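You operate a simulated robot arm through the tools that you are given. There is no shell and no other tool. Be economical: measure what you need, move in short steps, check, and stop when the job is done.

You are at the controls of a simulated two-armed robot. One attempt, no reset.

TASK
Take the lid off the green jar and lay it down on the blue table. Put one of the black caps from the carton end of the workbench on the stand table top. Switch the vacuum switch on. Stack the box labelled "bushing" from the top of the packing table on top of the box labelled "seal kit". Any order will do.

The check looks at the end state, three seconds after you hand in, the way a careful person would. Anything else that was tipped, shoved, dropped, spilled or broken makes it a failure. Lids that push on must go on centred and level and be pressed home; caps that screw on are set level and turned clockwise until they are tight.

THE ROBOT
Two 7-joint arms with two-finger parallel grippers on one trunk, on a base that drives. Base frame: it is fixed to the floor where the robot stands at the start and does not move with it; the origin is under the middle of the robot, x ahead of it, y to its left, z up. Units: cm, degrees, N and s.
The left shoulder is at the start at [2, 17, 127.8], the right one opposite. With the tool pointing down near the work surface each hand reaches from about 10 to 62 cm from the robot's upright axis, wherever it stands, measured 20 degrees to its own side. Places, roughly: black cap (3x3x3 cm) [-260, 530, 80]; green jar (8x8x11 cm) [60, -20, 90]; pink box, purple box, red box [150, 800, 100]; stand table top (40x23 cm) [-248, 248, 84]; vacuum switch [-320, 360, 120]. Payload 3.8 kg a hand.
The tool frame of a hand sits at the grasp point between the pads (the TCP): z along the fingers, y along the line on which they close. The tips reach 3 cm beyond it. Largest opening 11 cm; finger width 2, thickness 1; the body of the gripper, 4.8 by 11.2 cm, starts 5.5 cm behind the TCP.
Orientation is that of the tool frame in the base frame, as a unit quaternion [x, y, z, w]. With the fingers straight down and closing along the base's y, the tool's x points along the base's -x, its y along +y and its z along -z.

THE INTERFACE
- The arms move only by the tool servo_tool. It takes "left_motion", "right_motion" or both (then of equal length, played together; a hand with none holds still); each is a list of rows, each a list of 7 numbers: the shift along the base's x, y, z in cm, then the turn, a rotation vector about the base's x, y, z in degrees, then the opening, from 0 (shut) to 1 (fully open). In form: [[dx, dy, dz, rx, ry, rz, jaw], ...]. A call has 1 to 8 rows; each row shifts and turns the commanded pose from where the row before left it. A row lasts 0.2 s, in which the tool goes at most 5 cm and 8.6 degrees; a call with a longer step from one row to the next is refused whole, and so is a gripper value outside its range. A pose out of reach is approached as far as the arm can. The call stops where the force on the tool passes 40 N (or 10 N more than at its start, if that is more) or the arm is blocked; 0.2 s more then pass. The fingers move at their own pace (about 7.2 cm/s each) and stop on an object; they squeeze with about 33 N. The grip force told is the motor's: it shows also when the fingers shut on nothing. Time passes only in rows, and 0.2 s behind the last, so rows that do not move let the fingers close. The reply holds the time, the measured pose of the TCP, the force on the tool along the base axes, the opening and the grip force, in the units named above and with some noise, with the torque about the TCP (base axes, N m) and any sound that the robot's microphone picked up.
- Cameras (640 x 400 px; columns grow to the right, rows downward): "scene" is now at [10.47, -2.25, 142.9]; the picture's right is [-0.24, -0.97, 0.00], its down [-0.56, 0.14, -0.82] and it looks along [0.79, -0.20, -0.58] (base axes); focal length 296 px, centre (320, 200). "left" rides on the left gripper at [7.2, -1.7, -10.3] in its tool frame; the picture's right is [0.23, 0.97, 0.00], its down [-0.76, 0.18, -0.62] and it looks along [-0.61, 0.14, 0.78] (tool axes); focal length 222 px, centre (320, 200). "right" rides on the right gripper at [7.2, 1.7, -10.3] in its tool frame; the picture's right is [-0.23, 0.97, 0.00], its down [-0.76, -0.18, -0.62] and it looks along [-0.61, -0.14, 0.78] (tool axes); focal length 222 px, centre (320, 200). There is no depth. A picture from a camera that has moved, and an enlarged one, comes with that camera's place and axes in the base frame and with its lens.
- get_image(camera): a new picture of that camera. No time passes.
- lift_body(by): slides the trunk up (or, below 0, down) by that many cm; the arms and the scene camera ride with it, the base frame stays. It gives what a move gives, with no picture.
- roll_base(legs): drives the robot by 1 to 6 legs, each [ahead, turn to the left] in cm and degrees, along the robot's own axes; the way and the turn of a leg run together, so that a leg with both is an arc; at most 150 cm and 180 degrees a leg. The arms and the cameras ride along, it lands a little off, and it stops where it bumps. It gives what a move gives.
- aim_head(pan, tilt): turns the head with the scene camera to pan (to the left, within 80 degrees either way) and tilt (down, from -29 to 69), counted from straight ahead of the robot. It gives what a move gives.
- close_up(camera, box): a new picture of the part [left, top, right, bottom] of that camera's present view, enlarged. No time passes.
- close_job(): hands the job in; it is judged then, once.

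Go step by step. Nothing tells you exact positions but the pictures and the camera data: compare them with the known pose of the tool, close in by small moves and look again before you grip or let go. The budget is 165 turns and 130 pictures, counting those below and the enlarged ones. Unless the task says otherwise, let go and move clear before handing in, and close with one line.

The tools are called as name(argument=value, ...) on one line, values as JSON. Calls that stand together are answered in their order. servo_tool: Moves the arms, as the interface text tells. Its arguments: {"type":"object","properties":{"left_motion":{"type":"array"},"right_motion":{"type":"array"}},"required":[]} The other tools are called the same way: lift_body (by) slides the trunk up or down; roll_base (legs) drives the base; aim_head (pan, tilt) turns the head that bears the scene camera; get_image (camera) takes a picture; close_up (camera, box) takes an enlarged picture of a part of a camera's view; close_job () hands the job in.

At the start:

```text
time: 0.0
left_eef_pos: [46.46, 14.77, 116.87]
left_orientation: [0.0, 1.0, 0.0, 0.0]
left_ft_force: [0.2, -0.9, 0.0]
left_moment: [-0.04, 0.0, 0.05]
left_finger_gap: 11.02
left_finger_force: 0.0
right_eef_pos: [42.48, -28.18, 122.0]
right_orientation: [0.0, 1.0, 0.0, 0.0]
right_ft_force: [-0.5, -0.2, 0.4]
right_moment: [0.0, 0.01, -0.03]
right_finger_gap: 10.99
right_finger_force: 0.1
trunk travel left (down, up): [-37.5, 19.5]
robot x, y, heading: [-0.06, -0.05, -0.2]
head pan, tilt: [-14.2, 35.3]
```

scene: 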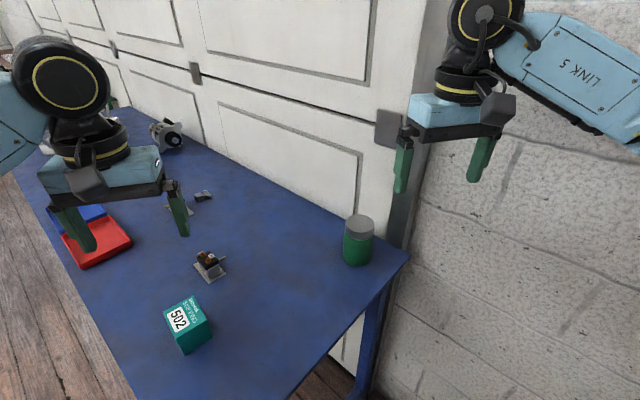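
right: 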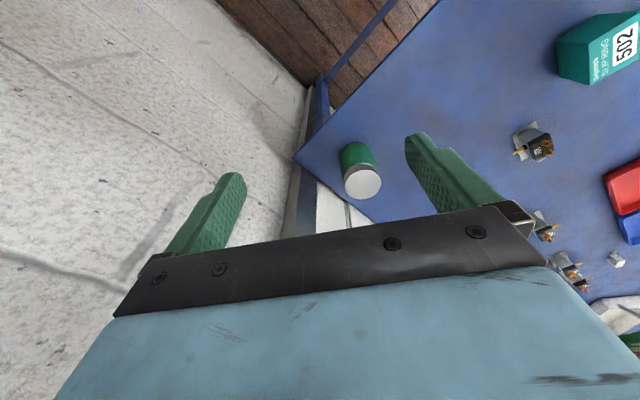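
left: 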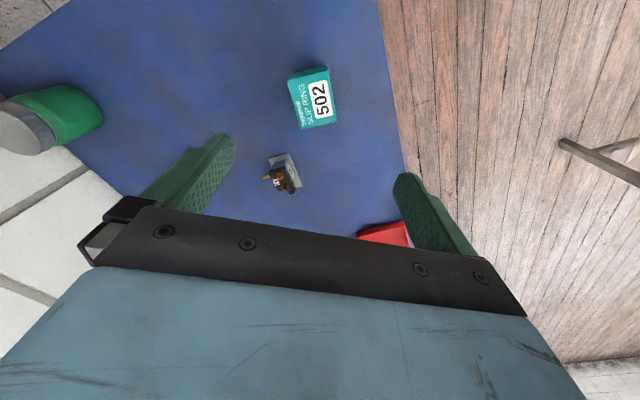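

I see the blue table with the green jar (grey lid) at its far right corner, roughly [62, -25]. I take a closer look at the jar before I move.

close_up(camera="scene", box=[310, 190, 410, 290])

close_up(camera="right", box=[310, 110, 410, 210])

```text
4.00 times, centred on (360, 240) of scene
camera zoom: at [10.47, -2.25, 142.9], right [-0.24, -0.97, 0.0], down [-0.56, 0.14, -0.82], along [0.79, -0.2, -0.58], focal length 1183 px, centre (160, 40)
```

zoom: 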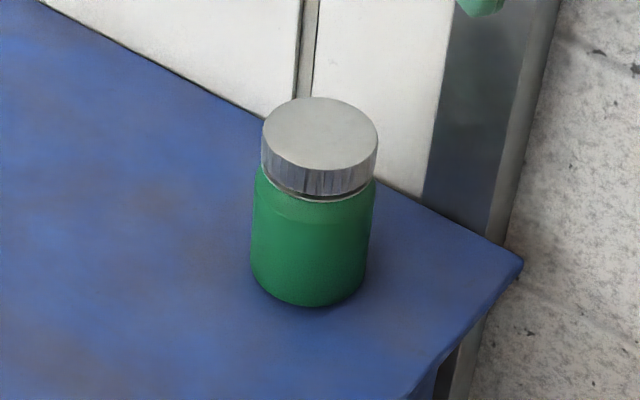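

```text
4.00 times, centred on (360, 160) of right
camera zoom: at [35.13, -26.23, 132.36], right [0.23, 0.97, 0.0], down [0.76, -0.18, 0.62], along [0.61, -0.14, -0.78], focal length 888 px, centre (160, 360)
```

zoom: 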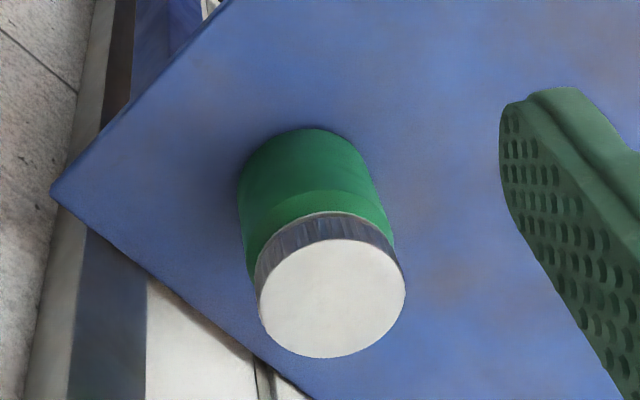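

The lid is about 7 cm wide with a ridged (screw) rim, its top near [61, -24.3, 97]; the table is turned about 33°, and the jar is just out of reach. I pull the right hand in and then drive along the table's right edge.

servo_tool(right_motion=[[-4, 2, 1, 0, 0, 0, 1], [-4, 2, 1, 0, 0, 0, 1], [-4, 2, 0, 0, 0, 0, 1], [-3, 2, 0, 0, 0, 0, 1]])

roll_base(legs=[[0, -50], [16, 0], [0, 57]])

get_image(camera="scene")

```text
time: 1.0
left_eef_pos: [46.27, 14.92, 116.86]
left_orientation: [0.001, 1.0, -0.001, 0.0]
left_ft_force: [-1.0, 0.5, -0.4]
left_moment: [0.02, 0.02, 0.01]
left_finger_gap: 10.97
left_finger_force: 0.0
right_eef_pos: [27.52, -20.11, 123.82]
right_orientation: [0.001, 1.0, 0.0, 0.0]
right_ft_force: [-0.3, 0.0, 0.0]
right_moment: [-0.02, 0.0, 0.02]
right_finger_gap: 10.99
right_finger_force: 0.1
trunk travel left (down, up): [-37.5, 19.5]
robot x, y, heading: [0.02, 0.17, 0.3]
head pan, tilt: [-14.2, 35.3]
```

```text
time: 3.0
left_eef_pos: [46.53, -11.19, 117.02]
left_orientation: [0.276, 0.961, 0.0, 0.0]
left_ft_force: [-0.2, 1.0, 0.3]
left_moment: [0.0, -0.03, -0.01]
left_finger_gap: 11.01
left_finger_force: 0.2
right_eef_pos: [11.79, -30.74, 123.88]
right_orientation: [0.278, 0.961, 0.0, 0.0]
right_ft_force: [-0.7, 1.1, 0.0]
right_moment: [-0.07, 0.0, -0.04]
right_finger_gap: 11.02
right_finger_force: 0.1
trunk travel left (down, up): [-37.5, 19.5]
robot x, y, heading: [-0.38, 0.59, -31.7]
head pan, tilt: [-14.2, 35.3]
stopped in leg 1: the robot was blocked; the commanded pose is now the measured one
```

```text
124 pictures are left
camera scene: at [7.0, -6.62, 142.93], right [-0.72, -0.69, 0.0], down [-0.4, 0.42, -0.82], along [0.57, -0.59, -0.58], focal length 296 px, centre (320, 200)
```

scene: 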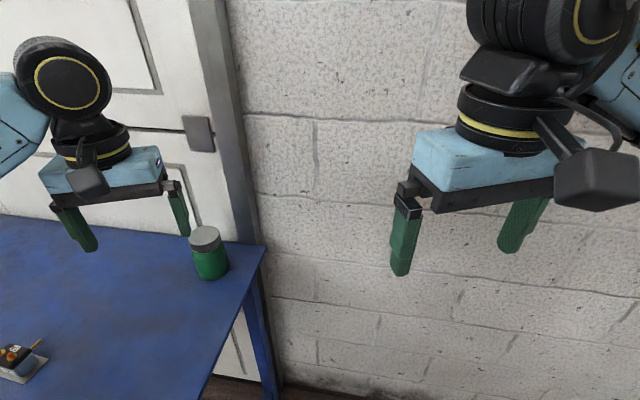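

The turn was blocked, probably by the table leg at the near corner. I turn back to straight, then look around to both sides to plan a wider path.

roll_base(legs=[[0, 32]])

aim_head(pan=-80, tilt=30)

get_image(camera="scene")

aim_head(pan=80, tilt=20)

get_image(camera="scene")

```text
time: 4.9
left_eef_pos: [46.16, 14.97, 116.96]
left_orientation: [0.006, 1.0, -0.001, -0.001]
left_ft_force: [0.0, 0.4, 0.0]
left_moment: [-0.01, 0.0, 0.01]
left_finger_gap: 10.98
left_finger_force: 0.1
right_eef_pos: [26.62, -19.72, 123.76]
right_orientation: [0.008, 1.0, 0.0, 0.0]
right_ft_force: [1.3, 0.1, 0.2]
right_moment: [-0.04, 0.02, -0.07]
right_finger_gap: 10.98
right_finger_force: 0.1
trunk travel left (down, up): [-37.5, 19.5]
robot x, y, heading: [-0.26, 1.09, -0.7]
head pan, tilt: [-14.2, 35.3]
```

```text
time: 6.3
left_eef_pos: [46.08, 14.81, 116.92]
left_orientation: [0.006, 1.0, 0.001, -0.001]
left_ft_force: [-0.1, 0.5, -1.0]
left_moment: [-0.03, 0.0, 0.0]
left_finger_gap: 10.98
left_finger_force: 0.1
right_eef_pos: [26.67, -19.75, 123.86]
right_orientation: [0.008, 1.0, 0.001, -0.001]
right_ft_force: [0.3, -0.3, 0.8]
right_moment: [-0.01, -0.01, -0.03]
right_finger_gap: 11.0
right_finger_force: 0.1
trunk travel left (down, up): [-37.5, 19.5]
robot x, y, heading: [-0.78, 0.33, -0.5]
head pan, tilt: [-80.0, 30.0]
```

```text
123 pictures are left
camera scene: at [2.95, -8.29, 143.73], right [-0.99, -0.16, 0.0], down [-0.08, 0.49, -0.87], along [0.14, -0.85, -0.5], focal length 296 px, centre (320, 200)
```

scene: 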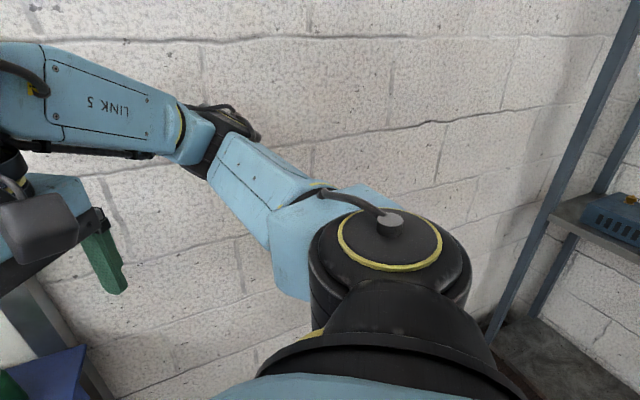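

```text
time: 8.7
left_eef_pos: [46.22, 14.86, 117.0]
left_orientation: [0.006, 1.0, 0.001, -0.002]
left_ft_force: [0.5, 0.3, 0.0]
left_moment: [0.0, 0.02, 0.01]
left_finger_gap: 11.0
left_finger_force: 0.0
right_eef_pos: [26.68, -19.75, 123.9]
right_orientation: [0.007, 1.0, 0.0, -0.001]
right_ft_force: [0.4, -0.1, -0.2]
right_moment: [0.0, -0.02, 0.01]
right_finger_gap: 11.02
right_finger_force: 0.0
trunk travel left (down, up): [-37.5, 19.5]
robot x, y, heading: [-0.21, 0.47, -0.6]
head pan, tilt: [80.0, 20.0]
```

```text
122 pictures are left
camera scene: at [3.23, 9.79, 145.33], right [0.98, -0.19, 0.0], down [-0.06, -0.34, -0.94], along [0.18, 0.92, -0.34], focal length 296 px, centre (320, 200)
```

scene: 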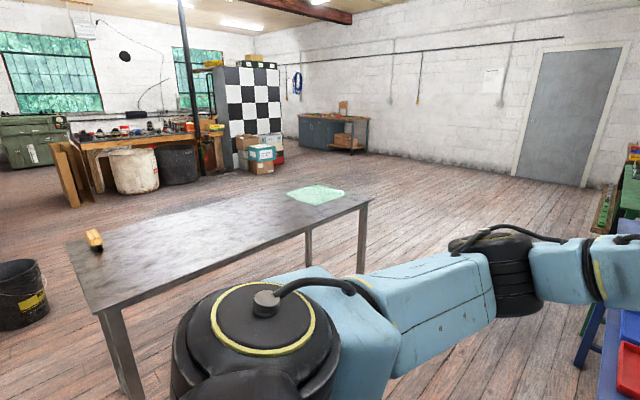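

The room is open behind me, with a wall and shelf on my right. I back off a little, come in slightly further right, and finish facing about 10° left so the jar lies within the right hand's reach.

roll_base(legs=[[-20, 0], [0, -31], [29, 0], [0, 41]])

aim_head(pan=-18, tilt=38)

get_image(camera="scene")

```text
time: 15.5
left_eef_pos: [43.57, 10.42, 117.55]
left_orientation: [-0.084, 0.996, -0.012, 0.011]
left_ft_force: [0.8, -0.9, 1.4]
left_moment: [0.03, 0.03, 0.0]
left_finger_gap: 10.99
left_finger_force: 0.1
right_eef_pos: [30.67, -27.46, 125.42]
right_orientation: [-0.068, 0.997, -0.01, 0.018]
right_ft_force: [0.3, -0.2, 0.0]
right_moment: [0.0, -0.01, 0.04]
right_finger_gap: 11.0
right_finger_force: 0.1
trunk travel left (down, up): [-37.5, 19.5]
robot x, y, heading: [2.97, -13.23, 8.4]
head pan, tilt: [80.0, 20.0]
stopped in leg 4: the robot was blocked; the commanded pose is now the measured one
```

```text
time: 17.3
left_eef_pos: [43.32, 10.43, 117.79]
left_orientation: [-0.084, 0.996, -0.013, 0.015]
left_ft_force: [0.0, 0.0, -0.4]
left_moment: [-0.01, 0.03, 0.0]
left_finger_gap: 11.0
left_finger_force: 0.2
right_eef_pos: [30.51, -27.63, 125.24]
right_orientation: [-0.071, 0.997, -0.011, 0.017]
right_ft_force: [0.4, 0.0, 0.5]
right_moment: [0.01, 0.0, 0.01]
right_finger_gap: 10.98
right_finger_force: 0.0
trunk travel left (down, up): [-37.5, 19.5]
robot x, y, heading: [3.8, -13.9, 8.5]
head pan, tilt: [-18.0, 38.0]
```

```text
121 pictures are left
camera scene: at [9.62, -12.15, 142.76], right [-0.16, -0.99, 0.02], down [-0.58, 0.08, -0.81], along [0.8, -0.14, -0.59], focal length 296 px, centre (320, 200)
```

scene: 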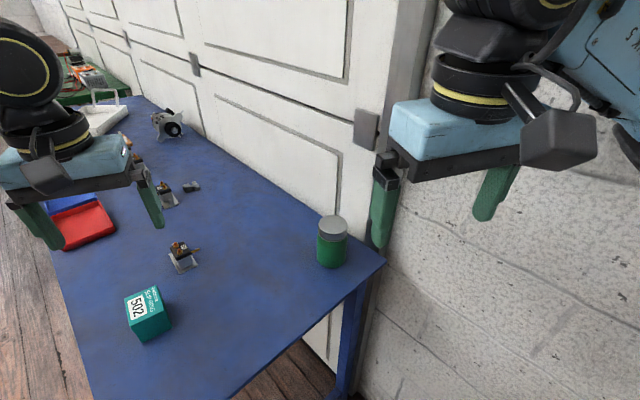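

The turn stopped at 8° and the robot seems to lean a touch, so I ease away by a few centimetres.

roll_base(legs=[[0, -4], [-3, 0]])

aim_head(pan=10, tilt=69)

get_image(camera="scene")

```text
time: 18.6
left_eef_pos: [44.59, 7.19, 116.66]
left_orientation: [-0.049, 0.999, -0.011, 0.002]
left_ft_force: [-0.6, 0.6, 0.7]
left_moment: [0.04, -0.02, -0.02]
left_finger_gap: 11.01
left_finger_force: 0.1
right_eef_pos: [29.04, -29.3, 124.42]
right_orientation: [-0.042, 0.999, -0.012, 0.003]
right_ft_force: [0.0, -0.8, -0.2]
right_moment: [-0.01, -0.01, 0.02]
right_finger_gap: 11.02
right_finger_force: 0.1
trunk travel left (down, up): [-37.5, 19.5]
robot x, y, heading: [0.6, -14.37, 4.6]
head pan, tilt: [-18.0, 38.0]
```

```text
time: 19.5
left_eef_pos: [44.35, 7.0, 116.8]
left_orientation: [-0.048, 0.999, -0.011, 0.002]
left_ft_force: [-0.5, -0.1, 0.5]
left_moment: [0.01, 0.02, 0.01]
left_finger_gap: 10.99
left_finger_force: 0.1
right_eef_pos: [28.86, -29.44, 124.49]
right_orientation: [-0.046, 0.999, -0.01, 0.003]
right_ft_force: [-0.2, 0.2, 0.8]
right_moment: [-0.02, -0.03, -0.02]
right_finger_gap: 10.97
right_finger_force: 0.1
trunk travel left (down, up): [-37.5, 19.5]
robot x, y, heading: [0.26, -13.76, 4.8]
head pan, tilt: [10.0, 68.8]
```

```text
120 pictures are left
camera scene: at [6.81, -9.81, 138.57], right [0.25, -0.97, 0.02], down [-0.9, -0.24, -0.36], along [0.36, 0.07, -0.93], focal length 296 px, centre (320, 200)
```

scene: 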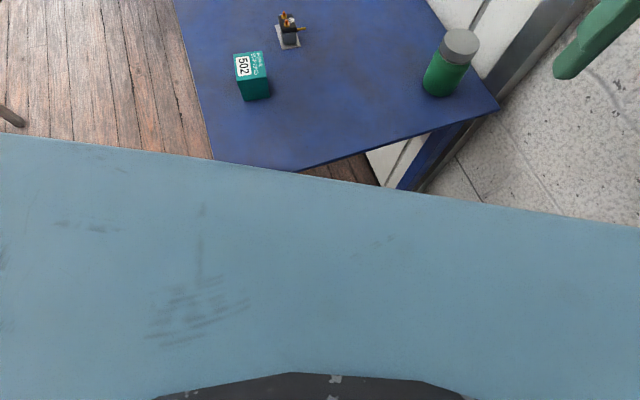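

The way is clear but the jar is at the edge of reach. I drive 3 cm forward without turning and start the right hand toward a point above the lid.

roll_base(legs=[[3, 0]])

aim_head(pan=-20, tilt=38)

get_image(camera="scene")

servo_tool(right_motion=[[4, 0, -1, 0, 0, 0, 1], [5, 0, -1, 0, 0, 0, 1], [5, 0, -1, 0, 0, 0, 1], [4, 1, -1, 0, 0, 0, 1], [4, 1, -1, 0, 0, 0, 1]])

get_image(camera="right")

```text
time: 20.3
left_eef_pos: [44.6, 6.89, 117.03]
left_orientation: [-0.048, 0.999, -0.01, 0.003]
left_ft_force: [-0.4, 0.3, 1.0]
left_moment: [-0.03, 0.0, -0.04]
left_finger_gap: 10.98
left_finger_force: 0.0
right_eef_pos: [29.09, -29.47, 124.76]
right_orientation: [-0.049, 0.999, -0.009, 0.005]
right_ft_force: [-0.7, 0.8, -0.8]
right_moment: [-0.02, 0.03, 0.0]
right_finger_gap: 11.0
right_finger_force: 0.2
trunk travel left (down, up): [-37.5, 19.5]
robot x, y, heading: [0.75, -13.98, 4.6]
head pan, tilt: [10.0, 68.8]
stopped in leg 1: the robot was blocked; the commanded pose is now the measured one
```

```text
time: 21.2
left_eef_pos: [44.54, 6.94, 117.11]
left_orientation: [-0.048, 0.999, -0.011, 0.005]
left_ft_force: [0.5, -0.7, -0.3]
left_moment: [-0.03, -0.02, -0.01]
left_finger_gap: 11.0
left_finger_force: 0.0
right_eef_pos: [28.92, -29.35, 124.6]
right_orientation: [-0.047, 0.999, -0.009, 0.003]
right_ft_force: [-0.3, -0.2, -0.6]
right_moment: [-0.01, -0.01, 0.01]
right_finger_gap: 11.03
right_finger_force: 0.0
trunk travel left (down, up): [-37.5, 19.5]
robot x, y, heading: [0.77, -13.8, 4.4]
head pan, tilt: [-20.0, 38.0]
```

```text
119 pictures are left
camera scene: at [9.73, -13.35, 142.62], right [-0.26, -0.96, 0.02], down [-0.58, 0.15, -0.8], along [0.77, -0.22, -0.6], focal length 296 px, centre (320, 200)
```

scene: 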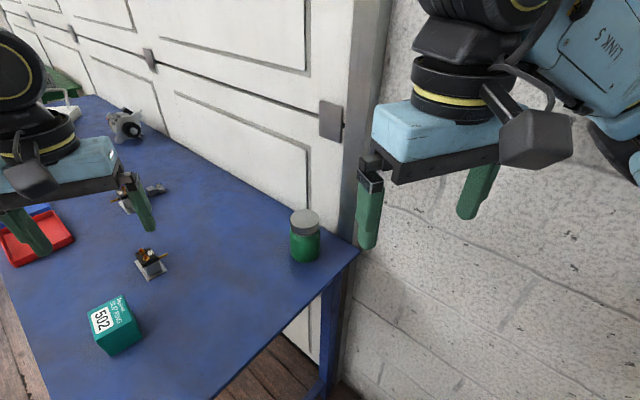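

```text
refused: row 2 steps farther than a row can; nothing moved
```

```text
118 pictures are left
camera right: at [21.54, -28.08, 134.87], right [0.13, 0.99, -0.02], down [0.77, -0.09, 0.63], along [0.62, -0.1, -0.78], focal length 222 px, centre (320, 200)
```

right: 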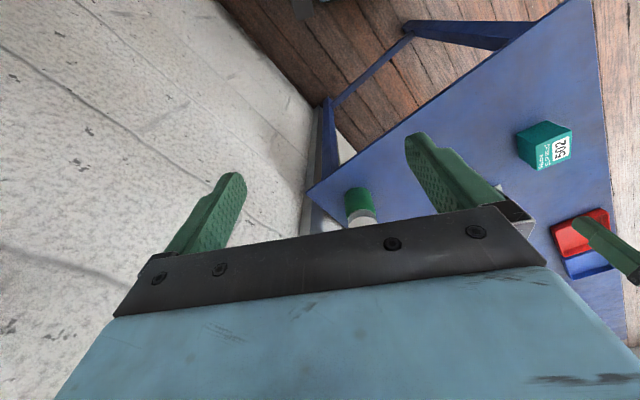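

The base touches the table's frame, so it can go no nearer. I try reaching out from here with the right hand.

servo_tool(right_motion=[[4, 0, -1, 0, 0, 0, 1], [4.5, 0, -1, 0, 0, 0, 1], [4.5, 0.5, -1, 0, 0, 0, 1], [4.5, 1, -1, 0, 0, 0, 1], [4, 1, -2, 0, 0, 0, 1], [4, 1, -2, 0, 0, 0, 1], [4, 1, -2, 0, 0, 0, 1], [2.5, 0.5, -2, 0, 0, 0, 1]])

get_image(camera="right")

get_image(camera="scene")

```text
time: 23.0
left_eef_pos: [45.75, 4.87, 116.78]
left_orientation: [-0.048, 0.999, 0.0, -0.001]
left_ft_force: [-0.1, -0.1, 0.4]
left_moment: [-0.04, 0.01, 0.03]
left_finger_gap: 10.98
left_finger_force: 0.0
right_eef_pos: [62.33, -26.52, 111.78]
right_orientation: [-0.047, 0.999, 0.001, -0.002]
right_ft_force: [0.6, 0.0, -0.3]
right_moment: [0.01, 0.02, 0.02]
right_finger_gap: 11.02
right_finger_force: 0.1
trunk travel left (down, up): [-37.5, 19.5]
robot x, y, heading: [1.06, -13.67, 4.4]
head pan, tilt: [-20.0, 38.0]
```

```text
117 pictures are left
camera right: at [54.9, -25.46, 122.21], right [0.13, 0.99, 0.0], down [0.78, -0.11, 0.62], along [0.62, -0.08, -0.78], focal length 222 px, centre (320, 200)
```

right: 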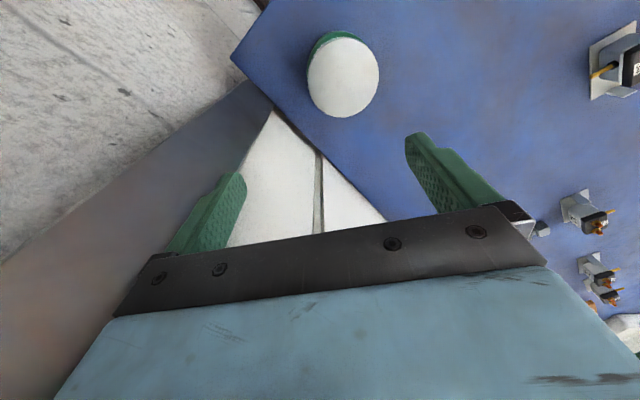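

```text
116 pictures are left
camera scene: at [11.26, -15.92, 142.49], right [-0.27, -0.96, 0.0], down [-0.59, 0.16, -0.79], along [0.76, -0.21, -0.62], focal length 296 px, centre (320, 200)
```

scene: 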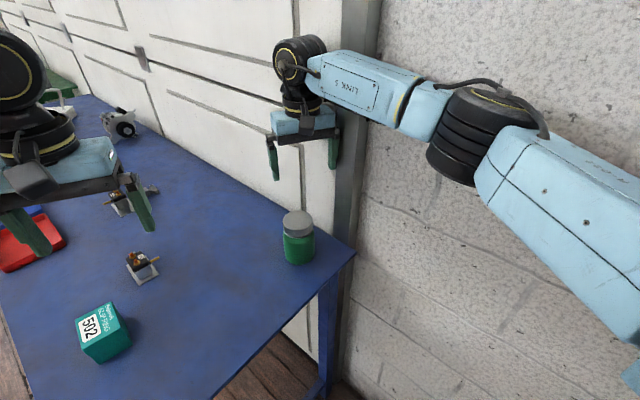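

The hand reached [62, -26.5, 112] and the robot stands level again. The lid appears at about [59.3, -23.8]; I move over it and look again.

servo_tool(right_motion=[[-1.5, 1.3, -2, 0, 0, 0, 1], [-1.5, 1.3, -2, 0, 0, 0, 1], [0, 0, 0, 0, 0, 0, 1]])

get_image(camera="right")

close_up(camera="scene", box=[220, 140, 380, 290])

```text
time: 23.8
left_eef_pos: [45.75, 4.76, 116.93]
left_orientation: [-0.049, 0.999, 0.0, 0.0]
left_ft_force: [-0.2, -0.1, -0.8]
left_moment: [0.01, 0.03, 0.04]
left_finger_gap: 10.99
left_finger_force: 0.1
right_eef_pos: [59.4, -24.08, 107.87]
right_orientation: [-0.046, 0.999, 0.001, -0.001]
right_ft_force: [0.4, 1.3, 0.2]
right_moment: [0.03, 0.02, 0.01]
right_finger_gap: 11.01
right_finger_force: 0.1
trunk travel left (down, up): [-37.5, 19.5]
robot x, y, heading: [0.89, -13.48, 4.7]
head pan, tilt: [-20.0, 38.0]
```

```text
115 pictures are left
camera right: at [51.96, -22.95, 118.31], right [0.14, 0.99, 0.0], down [0.78, -0.11, 0.62], along [0.61, -0.08, -0.78], focal length 222 px, centre (320, 200)
```

right: 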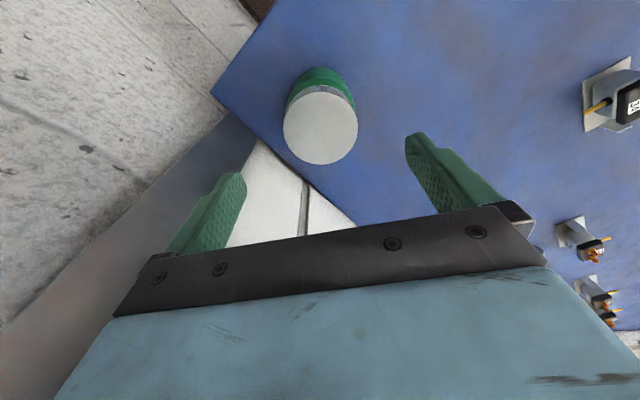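

```text
2.67 times, centred on (300, 215) of scene
camera zoom: at [11.29, -15.99, 142.49], right [-0.27, -0.96, 0.0], down [-0.59, 0.16, -0.79], along [0.76, -0.21, -0.62], focal length 788 px, centre (373, 160)
```

zoom: 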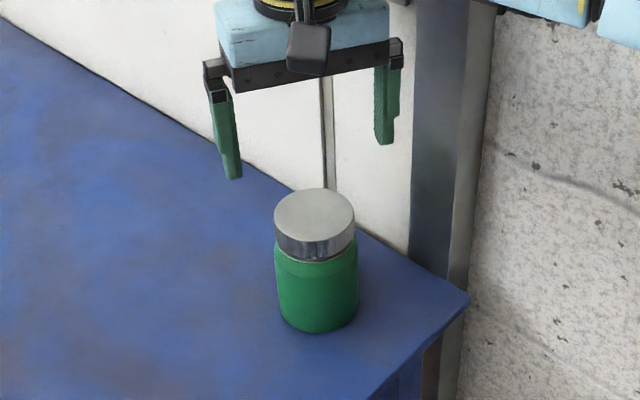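

The lid is centred right under the tool, its top about 10 cm below the TCP. I go down so the finger tips reach the lid's lower rim, then check.

servo_tool(right_motion=[[0, 0, -3, 0, 0, 0, 1], [0, 0, -3, 0, 0, 0, 1], [0, 0, -2, 0, 0, 0, 1], [0, 0, -1.3, 0, 0, 0, 1], [0, 0, 0, 0, 0, 0, 1]])

close_up(camera="scene", box=[240, 160, 360, 290])

get_image(camera="right")

```text
time: 25.0
left_eef_pos: [45.92, 4.72, 116.91]
left_orientation: [-0.048, 0.999, 0.0, -0.001]
left_ft_force: [0.6, 0.3, -0.2]
left_moment: [0.02, -0.03, 0.02]
left_finger_gap: 10.98
left_finger_force: 0.0
right_eef_pos: [59.45, -24.03, 98.49]
right_orientation: [-0.046, 0.999, 0.001, -0.002]
right_ft_force: [0.1, -0.2, -0.1]
right_moment: [-0.02, 0.0, -0.02]
right_finger_gap: 11.0
right_finger_force: 0.0
trunk travel left (down, up): [-37.5, 19.5]
robot x, y, heading: [1.0, -13.86, 4.2]
head pan, tilt: [-20.0, 38.0]
```

```text
3.08 times, centred on (300, 225) of scene
camera zoom: at [11.28, -15.98, 142.49], right [-0.27, -0.96, 0.0], down [-0.59, 0.16, -0.79], along [0.76, -0.21, -0.62], focal length 910 px, centre (382, 123)
```

zoom: 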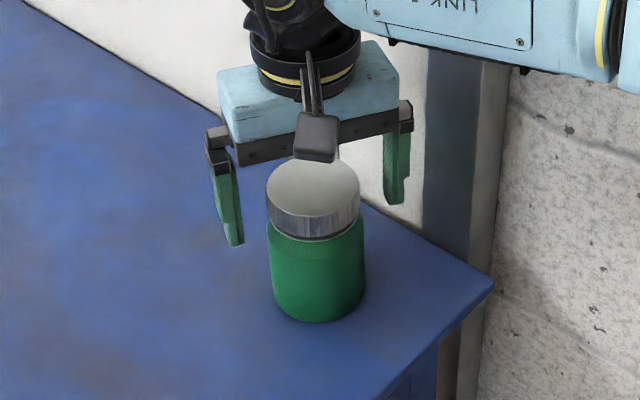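

```text
112 pictures are left
camera right: at [52.05, -23.01, 108.96], right [0.14, 0.99, 0.0], down [0.78, -0.11, 0.62], along [0.61, -0.08, -0.78], focal length 222 px, centre (320, 200)
```

right: 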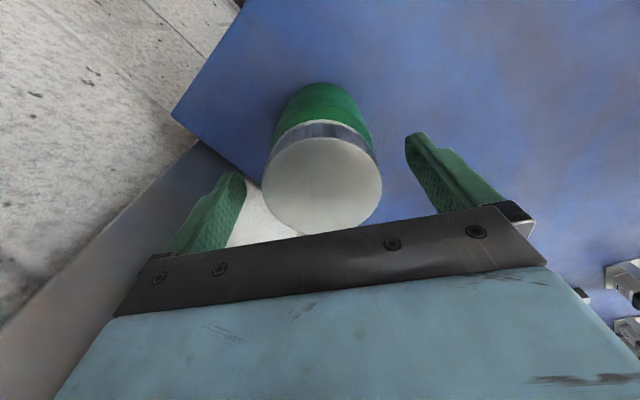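

The lid is centred between the fingers; the tips are slightly below its rim, so I raise 0.7 cm and close.

servo_tool(right_motion=[[0, 0, 0.7, 0, 0, 0, 1], [0, 0, 0, 0, 0, 0, 0.6], [0, 0, 0, 0, 0, 0, 0], [0, 0, 0, 0, 0, 0, 0], [0, 0, 0, 0, 0, 0, 0], [0, 0, 0, 0, 0, 0, 0]])

close_up(camera="scene", box=[240, 160, 360, 290])

```text
time: 26.4
left_eef_pos: [45.86, 4.83, 116.86]
left_orientation: [-0.048, 0.999, 0.0, -0.001]
left_ft_force: [0.4, -0.6, 0.1]
left_moment: [0.02, -0.02, 0.01]
left_finger_gap: 10.99
left_finger_force: 0.0
right_eef_pos: [59.35, -24.12, 99.4]
right_orientation: [-0.046, 0.999, 0.002, -0.002]
right_ft_force: [-1.2, 1.0, 0.7]
right_moment: [0.04, 0.04, -0.02]
right_finger_gap: 6.5
right_finger_force: 33.2
trunk travel left (down, up): [-37.5, 19.5]
robot x, y, heading: [0.6, -13.76, 4.4]
head pan, tilt: [-20.0, 38.0]
```

```text
3.08 times, centred on (300, 225) of scene
camera zoom: at [11.27, -15.97, 142.49], right [-0.27, -0.96, 0.0], down [-0.59, 0.16, -0.79], along [0.76, -0.21, -0.62], focal length 910 px, centre (382, 123)
```

zoom: 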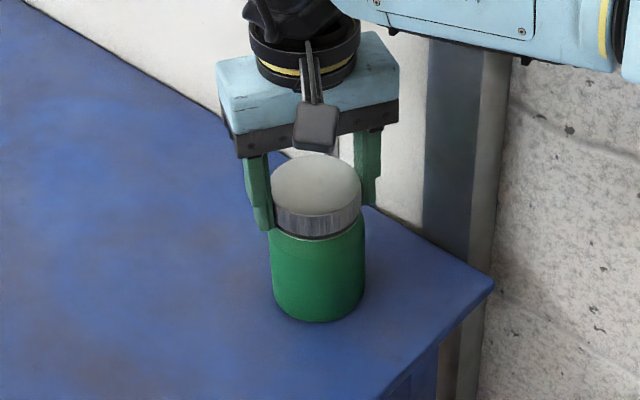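

The fingers hold only the lid (6.5 cm). I turn it counter-clockwise and watch the torque.

servo_tool(right_motion=[[0, 0, 0, 0, 0, 8, 0], [0, 0, 0, 0, 0, 8, 0], [0, 0, 0.02, 0, 0, 8, 0], [0, 0, 0.02, 0, 0, 8, 0], [0, 0, 0.02, 0, 0, 8, 0], [0, 0, 0.02, 0, 0, 8, 0]])

close_up(camera="scene", box=[240, 160, 360, 290])

```text
time: 27.8
left_eef_pos: [45.75, 4.82, 116.83]
left_orientation: [-0.049, 0.999, 0.001, -0.001]
left_ft_force: [0.0, 0.8, 0.3]
left_moment: [-0.01, -0.02, 0.0]
left_finger_gap: 11.02
left_finger_force: 0.1
right_eef_pos: [59.33, -24.12, 99.32]
right_orientation: [-0.32, 0.947, 0.001, -0.002]
right_ft_force: [-2.0, 0.0, 0.2]
right_moment: [-0.22, 0.02, 0.0]
right_finger_gap: 6.51
right_finger_force: 32.9
right hand out of reach, approached as far as the arm can: row 5, 6
trunk travel left (down, up): [-37.5, 19.5]
robot x, y, heading: [1.36, -13.9, 4.3]
head pan, tilt: [-20.0, 38.0]
```

```text
3.08 times, centred on (300, 225) of scene
camera zoom: at [11.27, -16.0, 142.49], right [-0.27, -0.96, 0.0], down [-0.59, 0.16, -0.79], along [0.76, -0.21, -0.62], focal length 910 px, centre (382, 123)
```

zoom: 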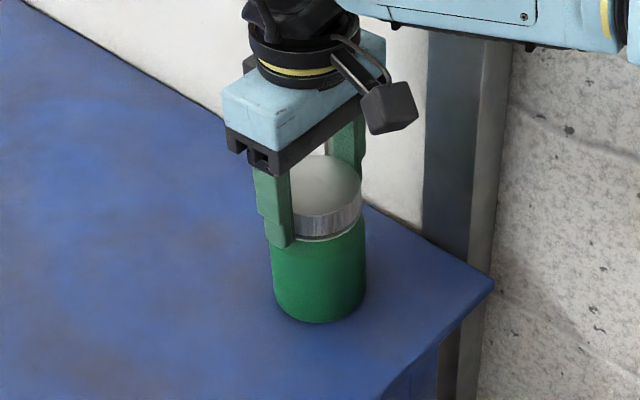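

The wrist reached its limit after about 32°, with little torque. I lift 1 cm gently to see whether the lid comes off or the jar comes along.

servo_tool(right_motion=[[0, 0, 0.4, 0, 0, 0, 0], [0, 0, 0.4, 0, 0, 0, 0], [0, 0, 0.4, 0, 0, 0, 0]])

close_up(camera="scene", box=[240, 160, 360, 290])

```text
time: 28.6
left_eef_pos: [45.79, 4.72, 116.92]
left_orientation: [-0.048, 0.999, 0.0, -0.001]
left_ft_force: [-0.1, 0.7, 1.0]
left_moment: [0.01, -0.04, 0.0]
left_finger_gap: 11.01
left_finger_force: 0.1
right_eef_pos: [59.31, -24.24, 100.53]
right_orientation: [-0.32, 0.947, 0.0, -0.002]
right_ft_force: [0.0, -0.5, -4.6]
right_moment: [-0.01, 0.01, -0.01]
right_finger_gap: 6.53
right_finger_force: 32.4
trunk travel left (down, up): [-37.5, 19.5]
robot x, y, heading: [0.89, -13.62, 4.6]
head pan, tilt: [-20.0, 38.0]
```

```text
3.08 times, centred on (300, 225) of scene
camera zoom: at [11.32, -15.99, 142.49], right [-0.27, -0.96, 0.0], down [-0.59, 0.16, -0.79], along [0.76, -0.21, -0.62], focal length 910 px, centre (382, 123)
```

zoom: 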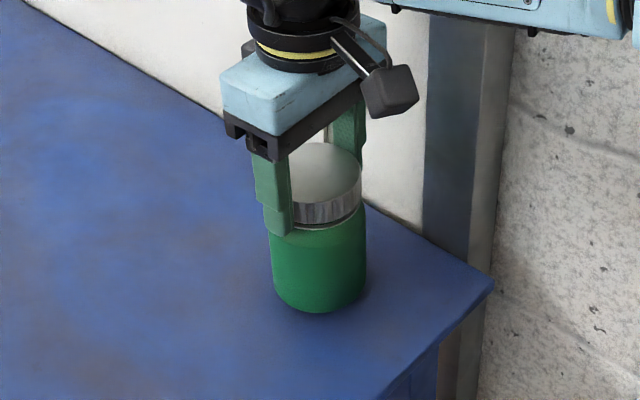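

The jar hangs on the lid (4.6 N), so it must be held while the lid is turned. I lift it in closer to me, move the left hand aside, and will grip the jar body with the left hand in the air.

servo_tool(right_motion=[[0, 0, 3, 0, 0, 0, 0], [0, 0, 3, 0, 0, 0, 0], [-1, 1, 3, 0, 0, 0, 0], [-2, 2, 3, 0, 0, 0, 0], [-2, 2, 3, 0, 0, -4, 0], [-2, 2, 2, 0, 0, -8, 0], [-2, 2, 0, 0, 0, -8, 0], [-2, 2, 0, 0, 0, -8, 0]], left_motion=[[-1, 4, 0, 0, 0, 0, 1], [-1, 4, 0, 0, 0, 0, 1], [-1, 4, 0, 0, 0, 0, 1], [-1, 4, -1, 0, 0, 0, 1], [0, 0, -1, -4.9, 4.9, 4.9, 1], [0, 0, -1, -4.9, 4.9, 4.9, 1], [0, 0, -1, -4.9, 4.9, 4.9, 1], [0, 0, -1, -4.9, 4.9, 4.9, 1]])

servo_tool(right_motion=[[0, 0, 0, 0, 0, -8, 0], [0, 0, 0, 0, 0, -8, 0], [0, 0, 0, 0, 0, -8, 0], [0, 0, 0, 0, 0, -8, 0], [0, 0, 0, 0, 0, -8, 0], [0, 0, 0, 0, 0, -8, 0], [0, 0, 0, 0, 0, 0, 0], [0, 0, 0, 0, 0, 0, 0]], left_motion=[[0, 1, 0, -4.9, 4.9, 4.9, 1], [0, 1, 0, -4.9, 4.9, 4.9, 1], [0, 1, 0, -4.9, 4.9, 4.9, 1], [0, 0, 0, -4.9, 4.9, 4.9, 1], [0, 0, 0, -4.9, 4.9, 4.9, 1], [0, 0, 0, -4.9, 4.9, 4.9, 1], [0, 0, 0, -4.9, 4.9, 4.9, 1], [0, 0, 0, -4.9, 4.9, 4.9, 1]])

get_image(camera="scene")

```text
time: 30.4
left_eef_pos: [41.9, 20.91, 111.96]
left_orientation: [-0.215, 0.946, -0.162, -0.179]
left_ft_force: [0.4, 0.6, -0.3]
left_moment: [-0.04, 0.0, 0.01]
left_finger_gap: 11.02
left_finger_force: 0.1
right_eef_pos: [48.33, -12.99, 117.61]
right_orientation: [-0.08, 0.997, 0.0, -0.002]
right_ft_force: [0.1, 0.6, -4.0]
right_moment: [0.01, 0.0, -0.01]
right_finger_gap: 6.51
right_finger_force: 33.0
trunk travel left (down, up): [-37.5, 19.5]
robot x, y, heading: [0.68, -14.05, 4.7]
head pan, tilt: [-20.0, 38.0]
```

```text
time: 32.2
left_eef_pos: [41.82, 23.76, 112.0]
left_orientation: [-0.478, 0.607, -0.427, -0.47]
left_ft_force: [-0.6, 0.1, 0.0]
left_moment: [0.03, -0.03, -0.01]
left_finger_gap: 10.99
left_finger_force: 0.0
right_eef_pos: [48.3, -13.02, 117.54]
right_orientation: [0.332, 0.943, 0.002, -0.001]
right_ft_force: [0.2, -0.7, -5.1]
right_moment: [-0.01, 0.04, 0.01]
right_finger_gap: 6.5
right_finger_force: 33.8
trunk travel left (down, up): [-37.5, 19.5]
robot x, y, heading: [1.22, -13.93, 4.8]
head pan, tilt: [-20.0, 38.0]
```

```text
108 pictures are left
camera scene: at [11.29, -15.96, 142.49], right [-0.27, -0.96, 0.0], down [-0.59, 0.16, -0.79], along [0.76, -0.21, -0.62], focal length 296 px, centre (320, 200)
```

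scene: 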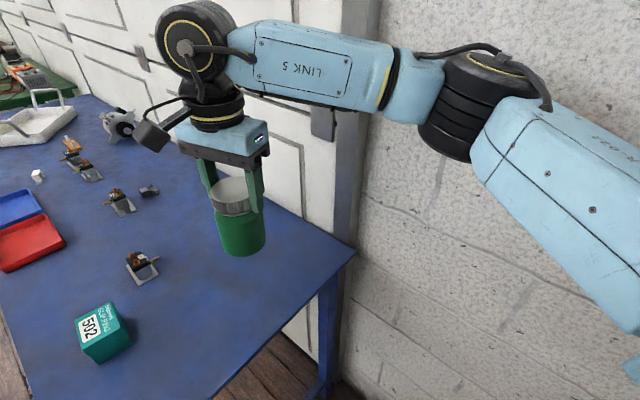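

The jar hangs level in the right hand. I finish turning the left hand horizontal and bring it to 10 cm beside the jar's body.

servo_tool(left_motion=[[2, -3, -1, -5, 5, 5, 1], [2, -4, -1, -5, 5, 5, 1], [1.5, -4, -1, 0, 0, 0, 1], [1, -4, -0.5, 0, 0, 0, 1], [0, -4, 0, 0, 0, 0, 1], [0, -4, 0, 0, 0, 0, 1], [0, -3, 0, 0, 0, 0, 1], [0, 0, 0, 0, 0, 0, 1]])

get_image(camera="left")

aim_head(pan=-8, tilt=42)

get_image(camera="scene")

```text
refused: row 1 steps farther than a row can; nothing moved
```

```text
107 pictures are left
camera left: at [44.34, 32.33, 121.08], right [-0.98, 0.13, 0.16], down [0.0, 0.77, -0.64], along [-0.2, -0.62, -0.75], focal length 222 px, centre (320, 200)
```

left: 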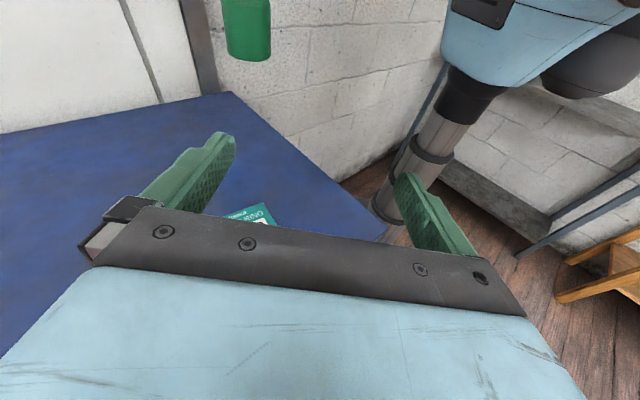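

```text
time: 33.0
left_eef_pos: [41.79, 23.72, 111.82]
left_orientation: [-0.477, 0.607, -0.427, -0.47]
left_ft_force: [0.0, -0.1, -0.2]
left_moment: [-0.01, 0.0, -0.03]
left_finger_gap: 10.99
left_finger_force: 0.0
right_eef_pos: [48.32, -12.95, 117.46]
right_orientation: [0.331, 0.943, 0.002, -0.002]
right_ft_force: [0.0, -0.6, -4.8]
right_moment: [0.0, 0.03, -0.01]
right_finger_gap: 6.51
right_finger_force: 33.2
trunk travel left (down, up): [-37.5, 19.5]
robot x, y, heading: [0.86, -14.03, 4.8]
head pan, tilt: [-8.0, 42.0]
```

```text
106 pictures are left
camera scene: at [11.34, -14.2, 141.9], right [-0.06, -1.0, 0.0], down [-0.67, 0.04, -0.74], along [0.74, -0.04, -0.67], focal length 296 px, centre (320, 200)
```

scene: 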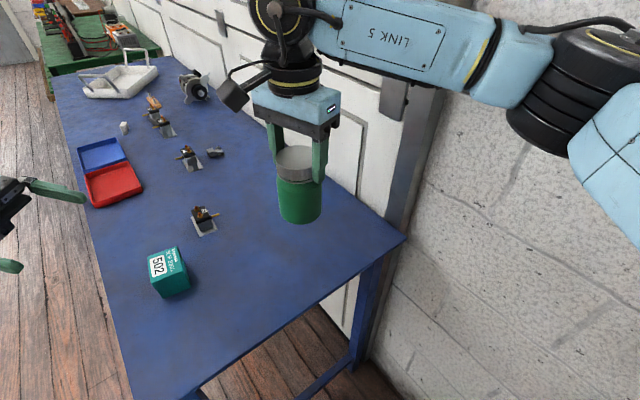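

The step turned slightly too far per row; I repeat it with smaller turns.

servo_tool(left_motion=[[2, -3, -1, -4.9, 4.9, 4.9, 1], [2, -4, -1, -4.9, 4.9, 4.9, 1], [1.5, -4, -1, 0, 0, 0, 1], [1, -4, -0.5, 0, 0, 0, 1], [0, -4, 0, 0, 0, 0, 1], [0, -4, 0, 0, 0, 0, 1], [0, -3, 0, 0, 0, 0, 1], [0, 0, 0, 0, 0, 0, 1]])

get_image(camera="left")

get_image(camera="scene")

```text
time: 34.8
left_eef_pos: [48.4, -2.13, 108.31]
left_orientation: [0.521, -0.483, 0.473, 0.521]
left_ft_force: [-1.4, 0.3, -0.8]
left_moment: [0.02, 0.0, -0.04]
left_finger_gap: 11.03
left_finger_force: 0.1
right_eef_pos: [48.33, -13.07, 117.66]
right_orientation: [0.332, 0.943, 0.002, -0.002]
right_ft_force: [-1.0, -0.9, -4.1]
right_moment: [0.01, -0.02, -0.02]
right_finger_gap: 6.48
right_finger_force: 33.1
trunk travel left (down, up): [-37.5, 19.5]
robot x, y, heading: [0.75, -13.58, 4.6]
head pan, tilt: [-8.0, 42.0]
```

```text
105 pictures are left
camera left: at [50.74, 8.16, 115.47], right [-0.95, 0.01, 0.31], down [-0.23, 0.63, -0.74], along [-0.2, -0.77, -0.6], focal length 222 px, centre (320, 200)
```

left: 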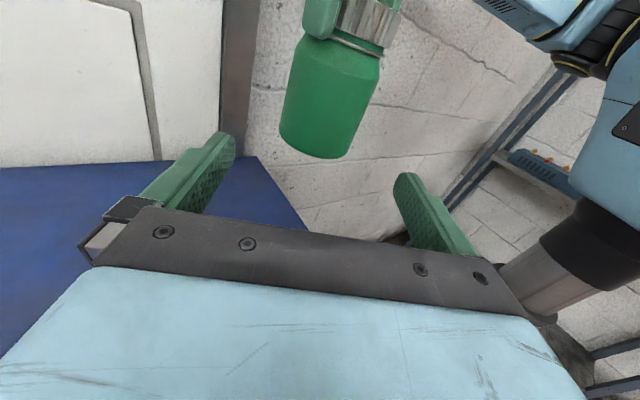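

```text
104 pictures are left
camera scene: at [11.34, -14.16, 141.89], right [-0.06, -1.0, 0.0], down [-0.67, 0.04, -0.74], along [0.74, -0.04, -0.67], focal length 296 px, centre (320, 200)
```

scene: 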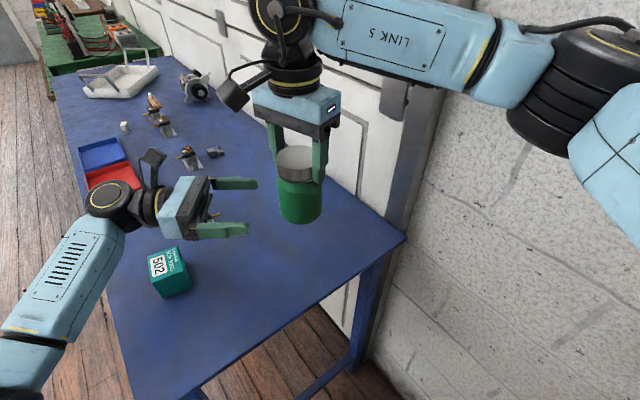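

The left fingers straddle the jar's line; I correct a 5° roll, rise a bit, come 4 cm nearer and look again.

servo_tool(left_motion=[[0, -2, 0.7, 0, -5, 0, 1], [0, -2, 0, 0, 0, 0, 1], [0, 0, 0, 0, 0, 0, 1]])

get_image(camera="left")

```text
time: 35.6
left_eef_pos: [48.54, -6.25, 109.2]
left_orientation: [-0.499, 0.507, -0.495, -0.499]
left_ft_force: [-0.1, 0.0, 0.7]
left_moment: [-0.01, -0.02, -0.04]
left_finger_gap: 11.03
left_finger_force: 0.0
right_eef_pos: [48.33, -13.11, 117.37]
right_orientation: [0.331, 0.944, 0.002, -0.002]
right_ft_force: [0.9, 0.4, -4.2]
right_moment: [-0.02, 0.02, 0.03]
right_finger_gap: 6.53
right_finger_force: 32.3
trunk travel left (down, up): [-37.5, 19.5]
robot x, y, heading: [1.15, -14.21, 4.6]
head pan, tilt: [-8.0, 42.0]
```

```text
103 pictures are left
camera left: at [50.19, 4.13, 116.43], right [-0.97, 0.01, 0.22], down [-0.17, 0.63, -0.76], along [-0.15, -0.77, -0.62], focal length 222 px, centre (320, 200)
```

left: 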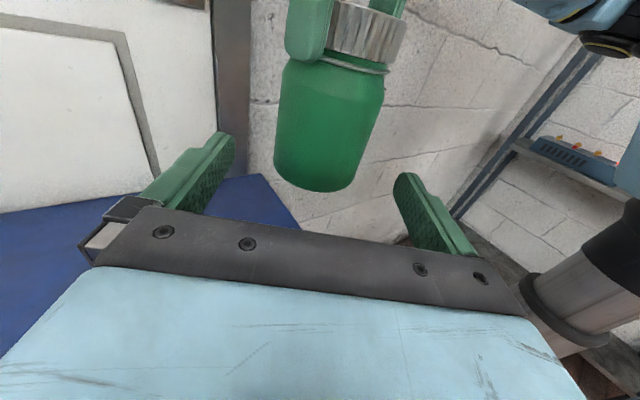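

The jar body sits between the fingers, about 0.6 cm toward me. I advance to it and close the left hand.

servo_tool(left_motion=[[-0.5, -2, 0.3, 0, 0, 0, 1], [0, -2.5, 0, 0, 0, 0, 1], [0, -1.8, 0, 0, 0, 0, 1], [0, 0, 0, 0, 0, 0, 1]])

get_image(camera="left")

close_up(camera="scene", box=[180, 60, 380, 240])

```text
time: 36.6
left_eef_pos: [47.87, -12.52, 109.38]
left_orientation: [-0.499, 0.506, -0.495, -0.5]
left_ft_force: [-0.4, -0.7, -0.2]
left_moment: [0.02, -0.06, 0.01]
left_finger_gap: 11.01
left_finger_force: 0.0
right_eef_pos: [48.28, -13.01, 117.58]
right_orientation: [0.331, 0.944, 0.001, -0.001]
right_ft_force: [0.1, 0.4, -4.3]
right_moment: [0.01, 0.01, -0.01]
right_finger_gap: 6.52
right_finger_force: 32.6
trunk travel left (down, up): [-37.5, 19.5]
robot x, y, heading: [1.08, -13.93, 4.7]
head pan, tilt: [-8.0, 42.0]
```

```text
102 pictures are left
camera left: at [49.59, -2.12, 116.71], right [-0.97, 0.01, 0.22], down [-0.17, 0.63, -0.76], along [-0.15, -0.77, -0.62], focal length 222 px, centre (320, 200)
```

left: 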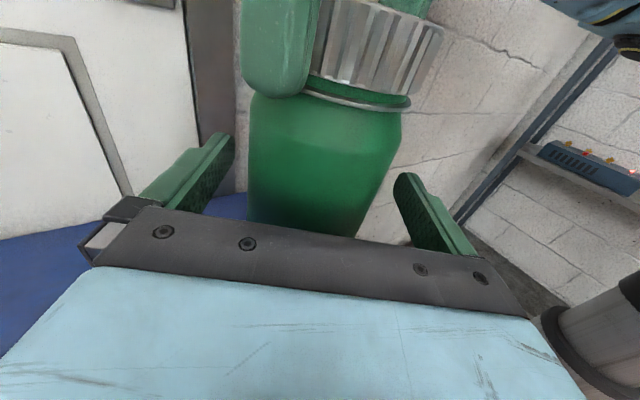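

```text
2.22 times, centred on (280, 150) of scene
camera zoom: at [11.34, -14.17, 141.89], right [-0.06, -1.0, 0.0], down [-0.67, 0.04, -0.74], along [0.74, -0.04, -0.67], focal length 657 px, centre (409, 311)
```

zoom: 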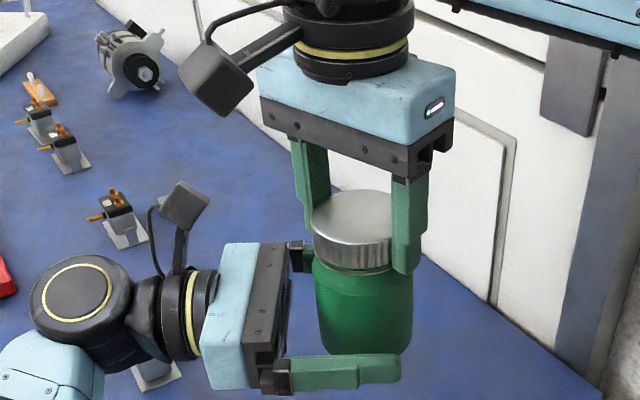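

The left fingers straddle the body. I close the left hand on it.

servo_tool(left_motion=[[0, 0, 0, 0, 0, 0, 0.7], [0, 0, 0, 0, 0, 0, 0.4], [0, 0, 0, 0, 0, 0, 0], [0, 0, 0, 0, 0, 0, 0], [0, 0, 0, 0, 0, 0, 0]])

close_up(camera="scene", box=[180, 60, 380, 240])

```text
time: 37.8
left_eef_pos: [47.98, -12.35, 109.37]
left_orientation: [-0.502, 0.504, -0.497, -0.498]
left_ft_force: [29.6, -1.7, 0.2]
left_moment: [0.64, 1.35, 0.15]
left_finger_gap: 6.92
left_finger_force: 33.4
right_eef_pos: [48.21, -12.93, 117.47]
right_orientation: [0.33, 0.944, 0.001, -0.005]
right_ft_force: [-30.4, 2.4, -1.4]
right_moment: [-0.42, 1.07, -0.03]
right_finger_gap: 6.52
right_finger_force: 34.1
trunk travel left (down, up): [-37.5, 19.5]
robot x, y, heading: [1.36, -13.41, 4.6]
head pan, tilt: [-8.0, 42.0]
```

```text
2.22 times, centred on (280, 150) of scene
camera zoom: at [11.34, -14.19, 141.89], right [-0.06, -1.0, 0.0], down [-0.67, 0.04, -0.74], along [0.74, -0.04, -0.67], focal length 657 px, centre (409, 311)
```

zoom: 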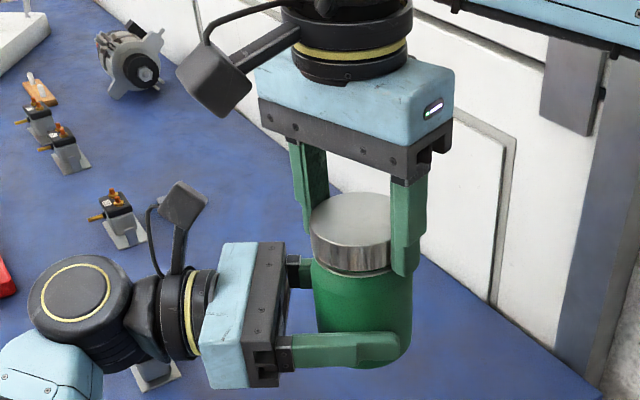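

The two hands pull 30 N against each other along x, so I relax the left hand in that direction.

servo_tool(left_motion=[[0.2, 0, 0, 0, 0, 0, 0], [0.15, 0, 0, 0, 0, 0, 0], [0, 0, 0, 0, 0, 0, 0]])

```text
time: 38.6
left_eef_pos: [48.21, -12.59, 109.4]
left_orientation: [-0.501, 0.505, -0.496, -0.498]
left_ft_force: [21.5, -1.2, -0.2]
left_moment: [0.21, 1.09, 0.11]
left_finger_gap: 6.9
left_finger_force: 32.5
right_eef_pos: [48.32, -12.96, 117.66]
right_orientation: [0.332, 0.943, 0.002, -0.003]
right_ft_force: [-22.5, 1.4, 0.3]
right_moment: [-0.05, 0.65, 0.01]
right_finger_gap: 6.47
right_finger_force: 32.7
trunk travel left (down, up): [-37.5, 19.5]
robot x, y, heading: [0.91, -13.49, 4.7]
head pan, tilt: [-8.0, 42.0]
```

servo_tool(left_motion=[[0.3, 0, 0, 0, 0, 0, 0], [0.3, 0, 0, 0, 0, 0, 0], [0.2, 0, 0, 0, 0, 0, 0], [0, 0, 0, 0, 0, 0, 0]])

```text
time: 39.6
left_eef_pos: [48.61, -12.67, 109.37]
left_orientation: [-0.496, 0.51, -0.493, -0.501]
left_ft_force: [-26.2, 2.4, -0.4]
left_moment: [-0.15, -0.95, -0.09]
left_finger_gap: 6.91
left_finger_force: 32.7
right_eef_pos: [48.61, -13.23, 117.63]
right_orientation: [0.334, 0.942, 0.003, 0.002]
right_ft_force: [26.1, -1.7, -2.2]
right_moment: [0.03, -1.18, -0.05]
right_finger_gap: 6.49
right_finger_force: 33.1
trunk travel left (down, up): [-37.5, 19.5]
robot x, y, heading: [0.89, -13.52, 4.5]
head pan, tilt: [-8.0, 42.0]
```

Overshot a bit; I go back 0.43 cm to the middle, then turn the lid counter-clockwise.

servo_tool(left_motion=[[-0.43, 0, 0, 0, 0, 0, 0], [0, 0, 0, 0, 0, 0, 0]])

servo_tool(right_motion=[[0, 0, 0, 0, 0, 4, 0], [0, 0, 0, 0, 0, 8, 0], [0, 0, 0.02, 0, 0, 8, 0], [0, 0, 0.02, 0, 0, 8, 0]])

close_up(camera="scene", box=[180, 60, 380, 240])

```text
time: 40.2
left_eef_pos: [48.48, -12.54, 109.4]
left_orientation: [-0.499, 0.507, -0.494, -0.5]
left_ft_force: [-17.7, -3.6, -3.3]
left_moment: [0.0, -0.7, -0.1]
left_finger_gap: 6.91
left_finger_force: 33.0
right_eef_pos: [48.3, -12.91, 117.61]
right_orientation: [0.332, 0.943, 0.002, 0.0]
right_ft_force: [18.3, 2.6, 2.0]
right_moment: [0.26, -0.78, 0.01]
right_finger_gap: 6.47
right_finger_force: 32.9
trunk travel left (down, up): [-37.5, 19.5]
robot x, y, heading: [1.14, -13.86, 4.3]
head pan, tilt: [-8.0, 42.0]
```

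```text
time: 41.2
left_eef_pos: [48.48, -12.49, 109.49]
left_orientation: [-0.499, 0.508, -0.494, -0.499]
left_ft_force: [-19.8, -7.4, -2.2]
left_moment: [0.26, -0.95, -0.1]
left_finger_gap: 6.88
left_finger_force: 33.0
right_eef_pos: [48.32, -12.97, 117.73]
right_orientation: [0.092, 0.996, 0.001, -0.002]
right_ft_force: [19.7, 7.0, 1.4]
right_moment: [0.29, -0.65, -0.03]
right_finger_gap: 6.48
right_finger_force: 33.6
trunk travel left (down, up): [-37.5, 19.5]
robot x, y, heading: [0.95, -13.44, 4.6]
head pan, tilt: [-8.0, 42.0]
```

```text
2.22 times, centred on (280, 150) of scene
camera zoom: at [11.34, -14.19, 141.89], right [-0.06, -1.0, 0.0], down [-0.67, 0.04, -0.74], along [0.74, -0.04, -0.67], focal length 657 px, centre (409, 311)
```

zoom: 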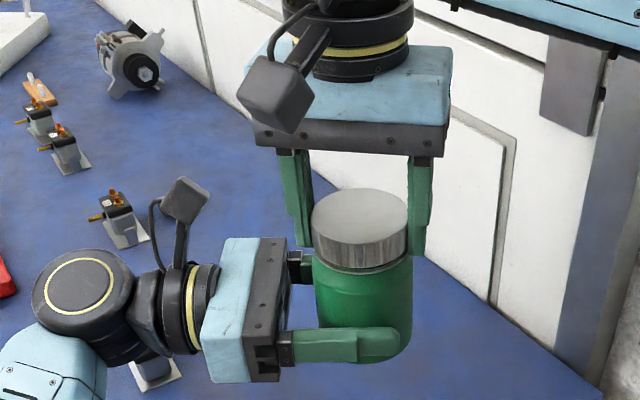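

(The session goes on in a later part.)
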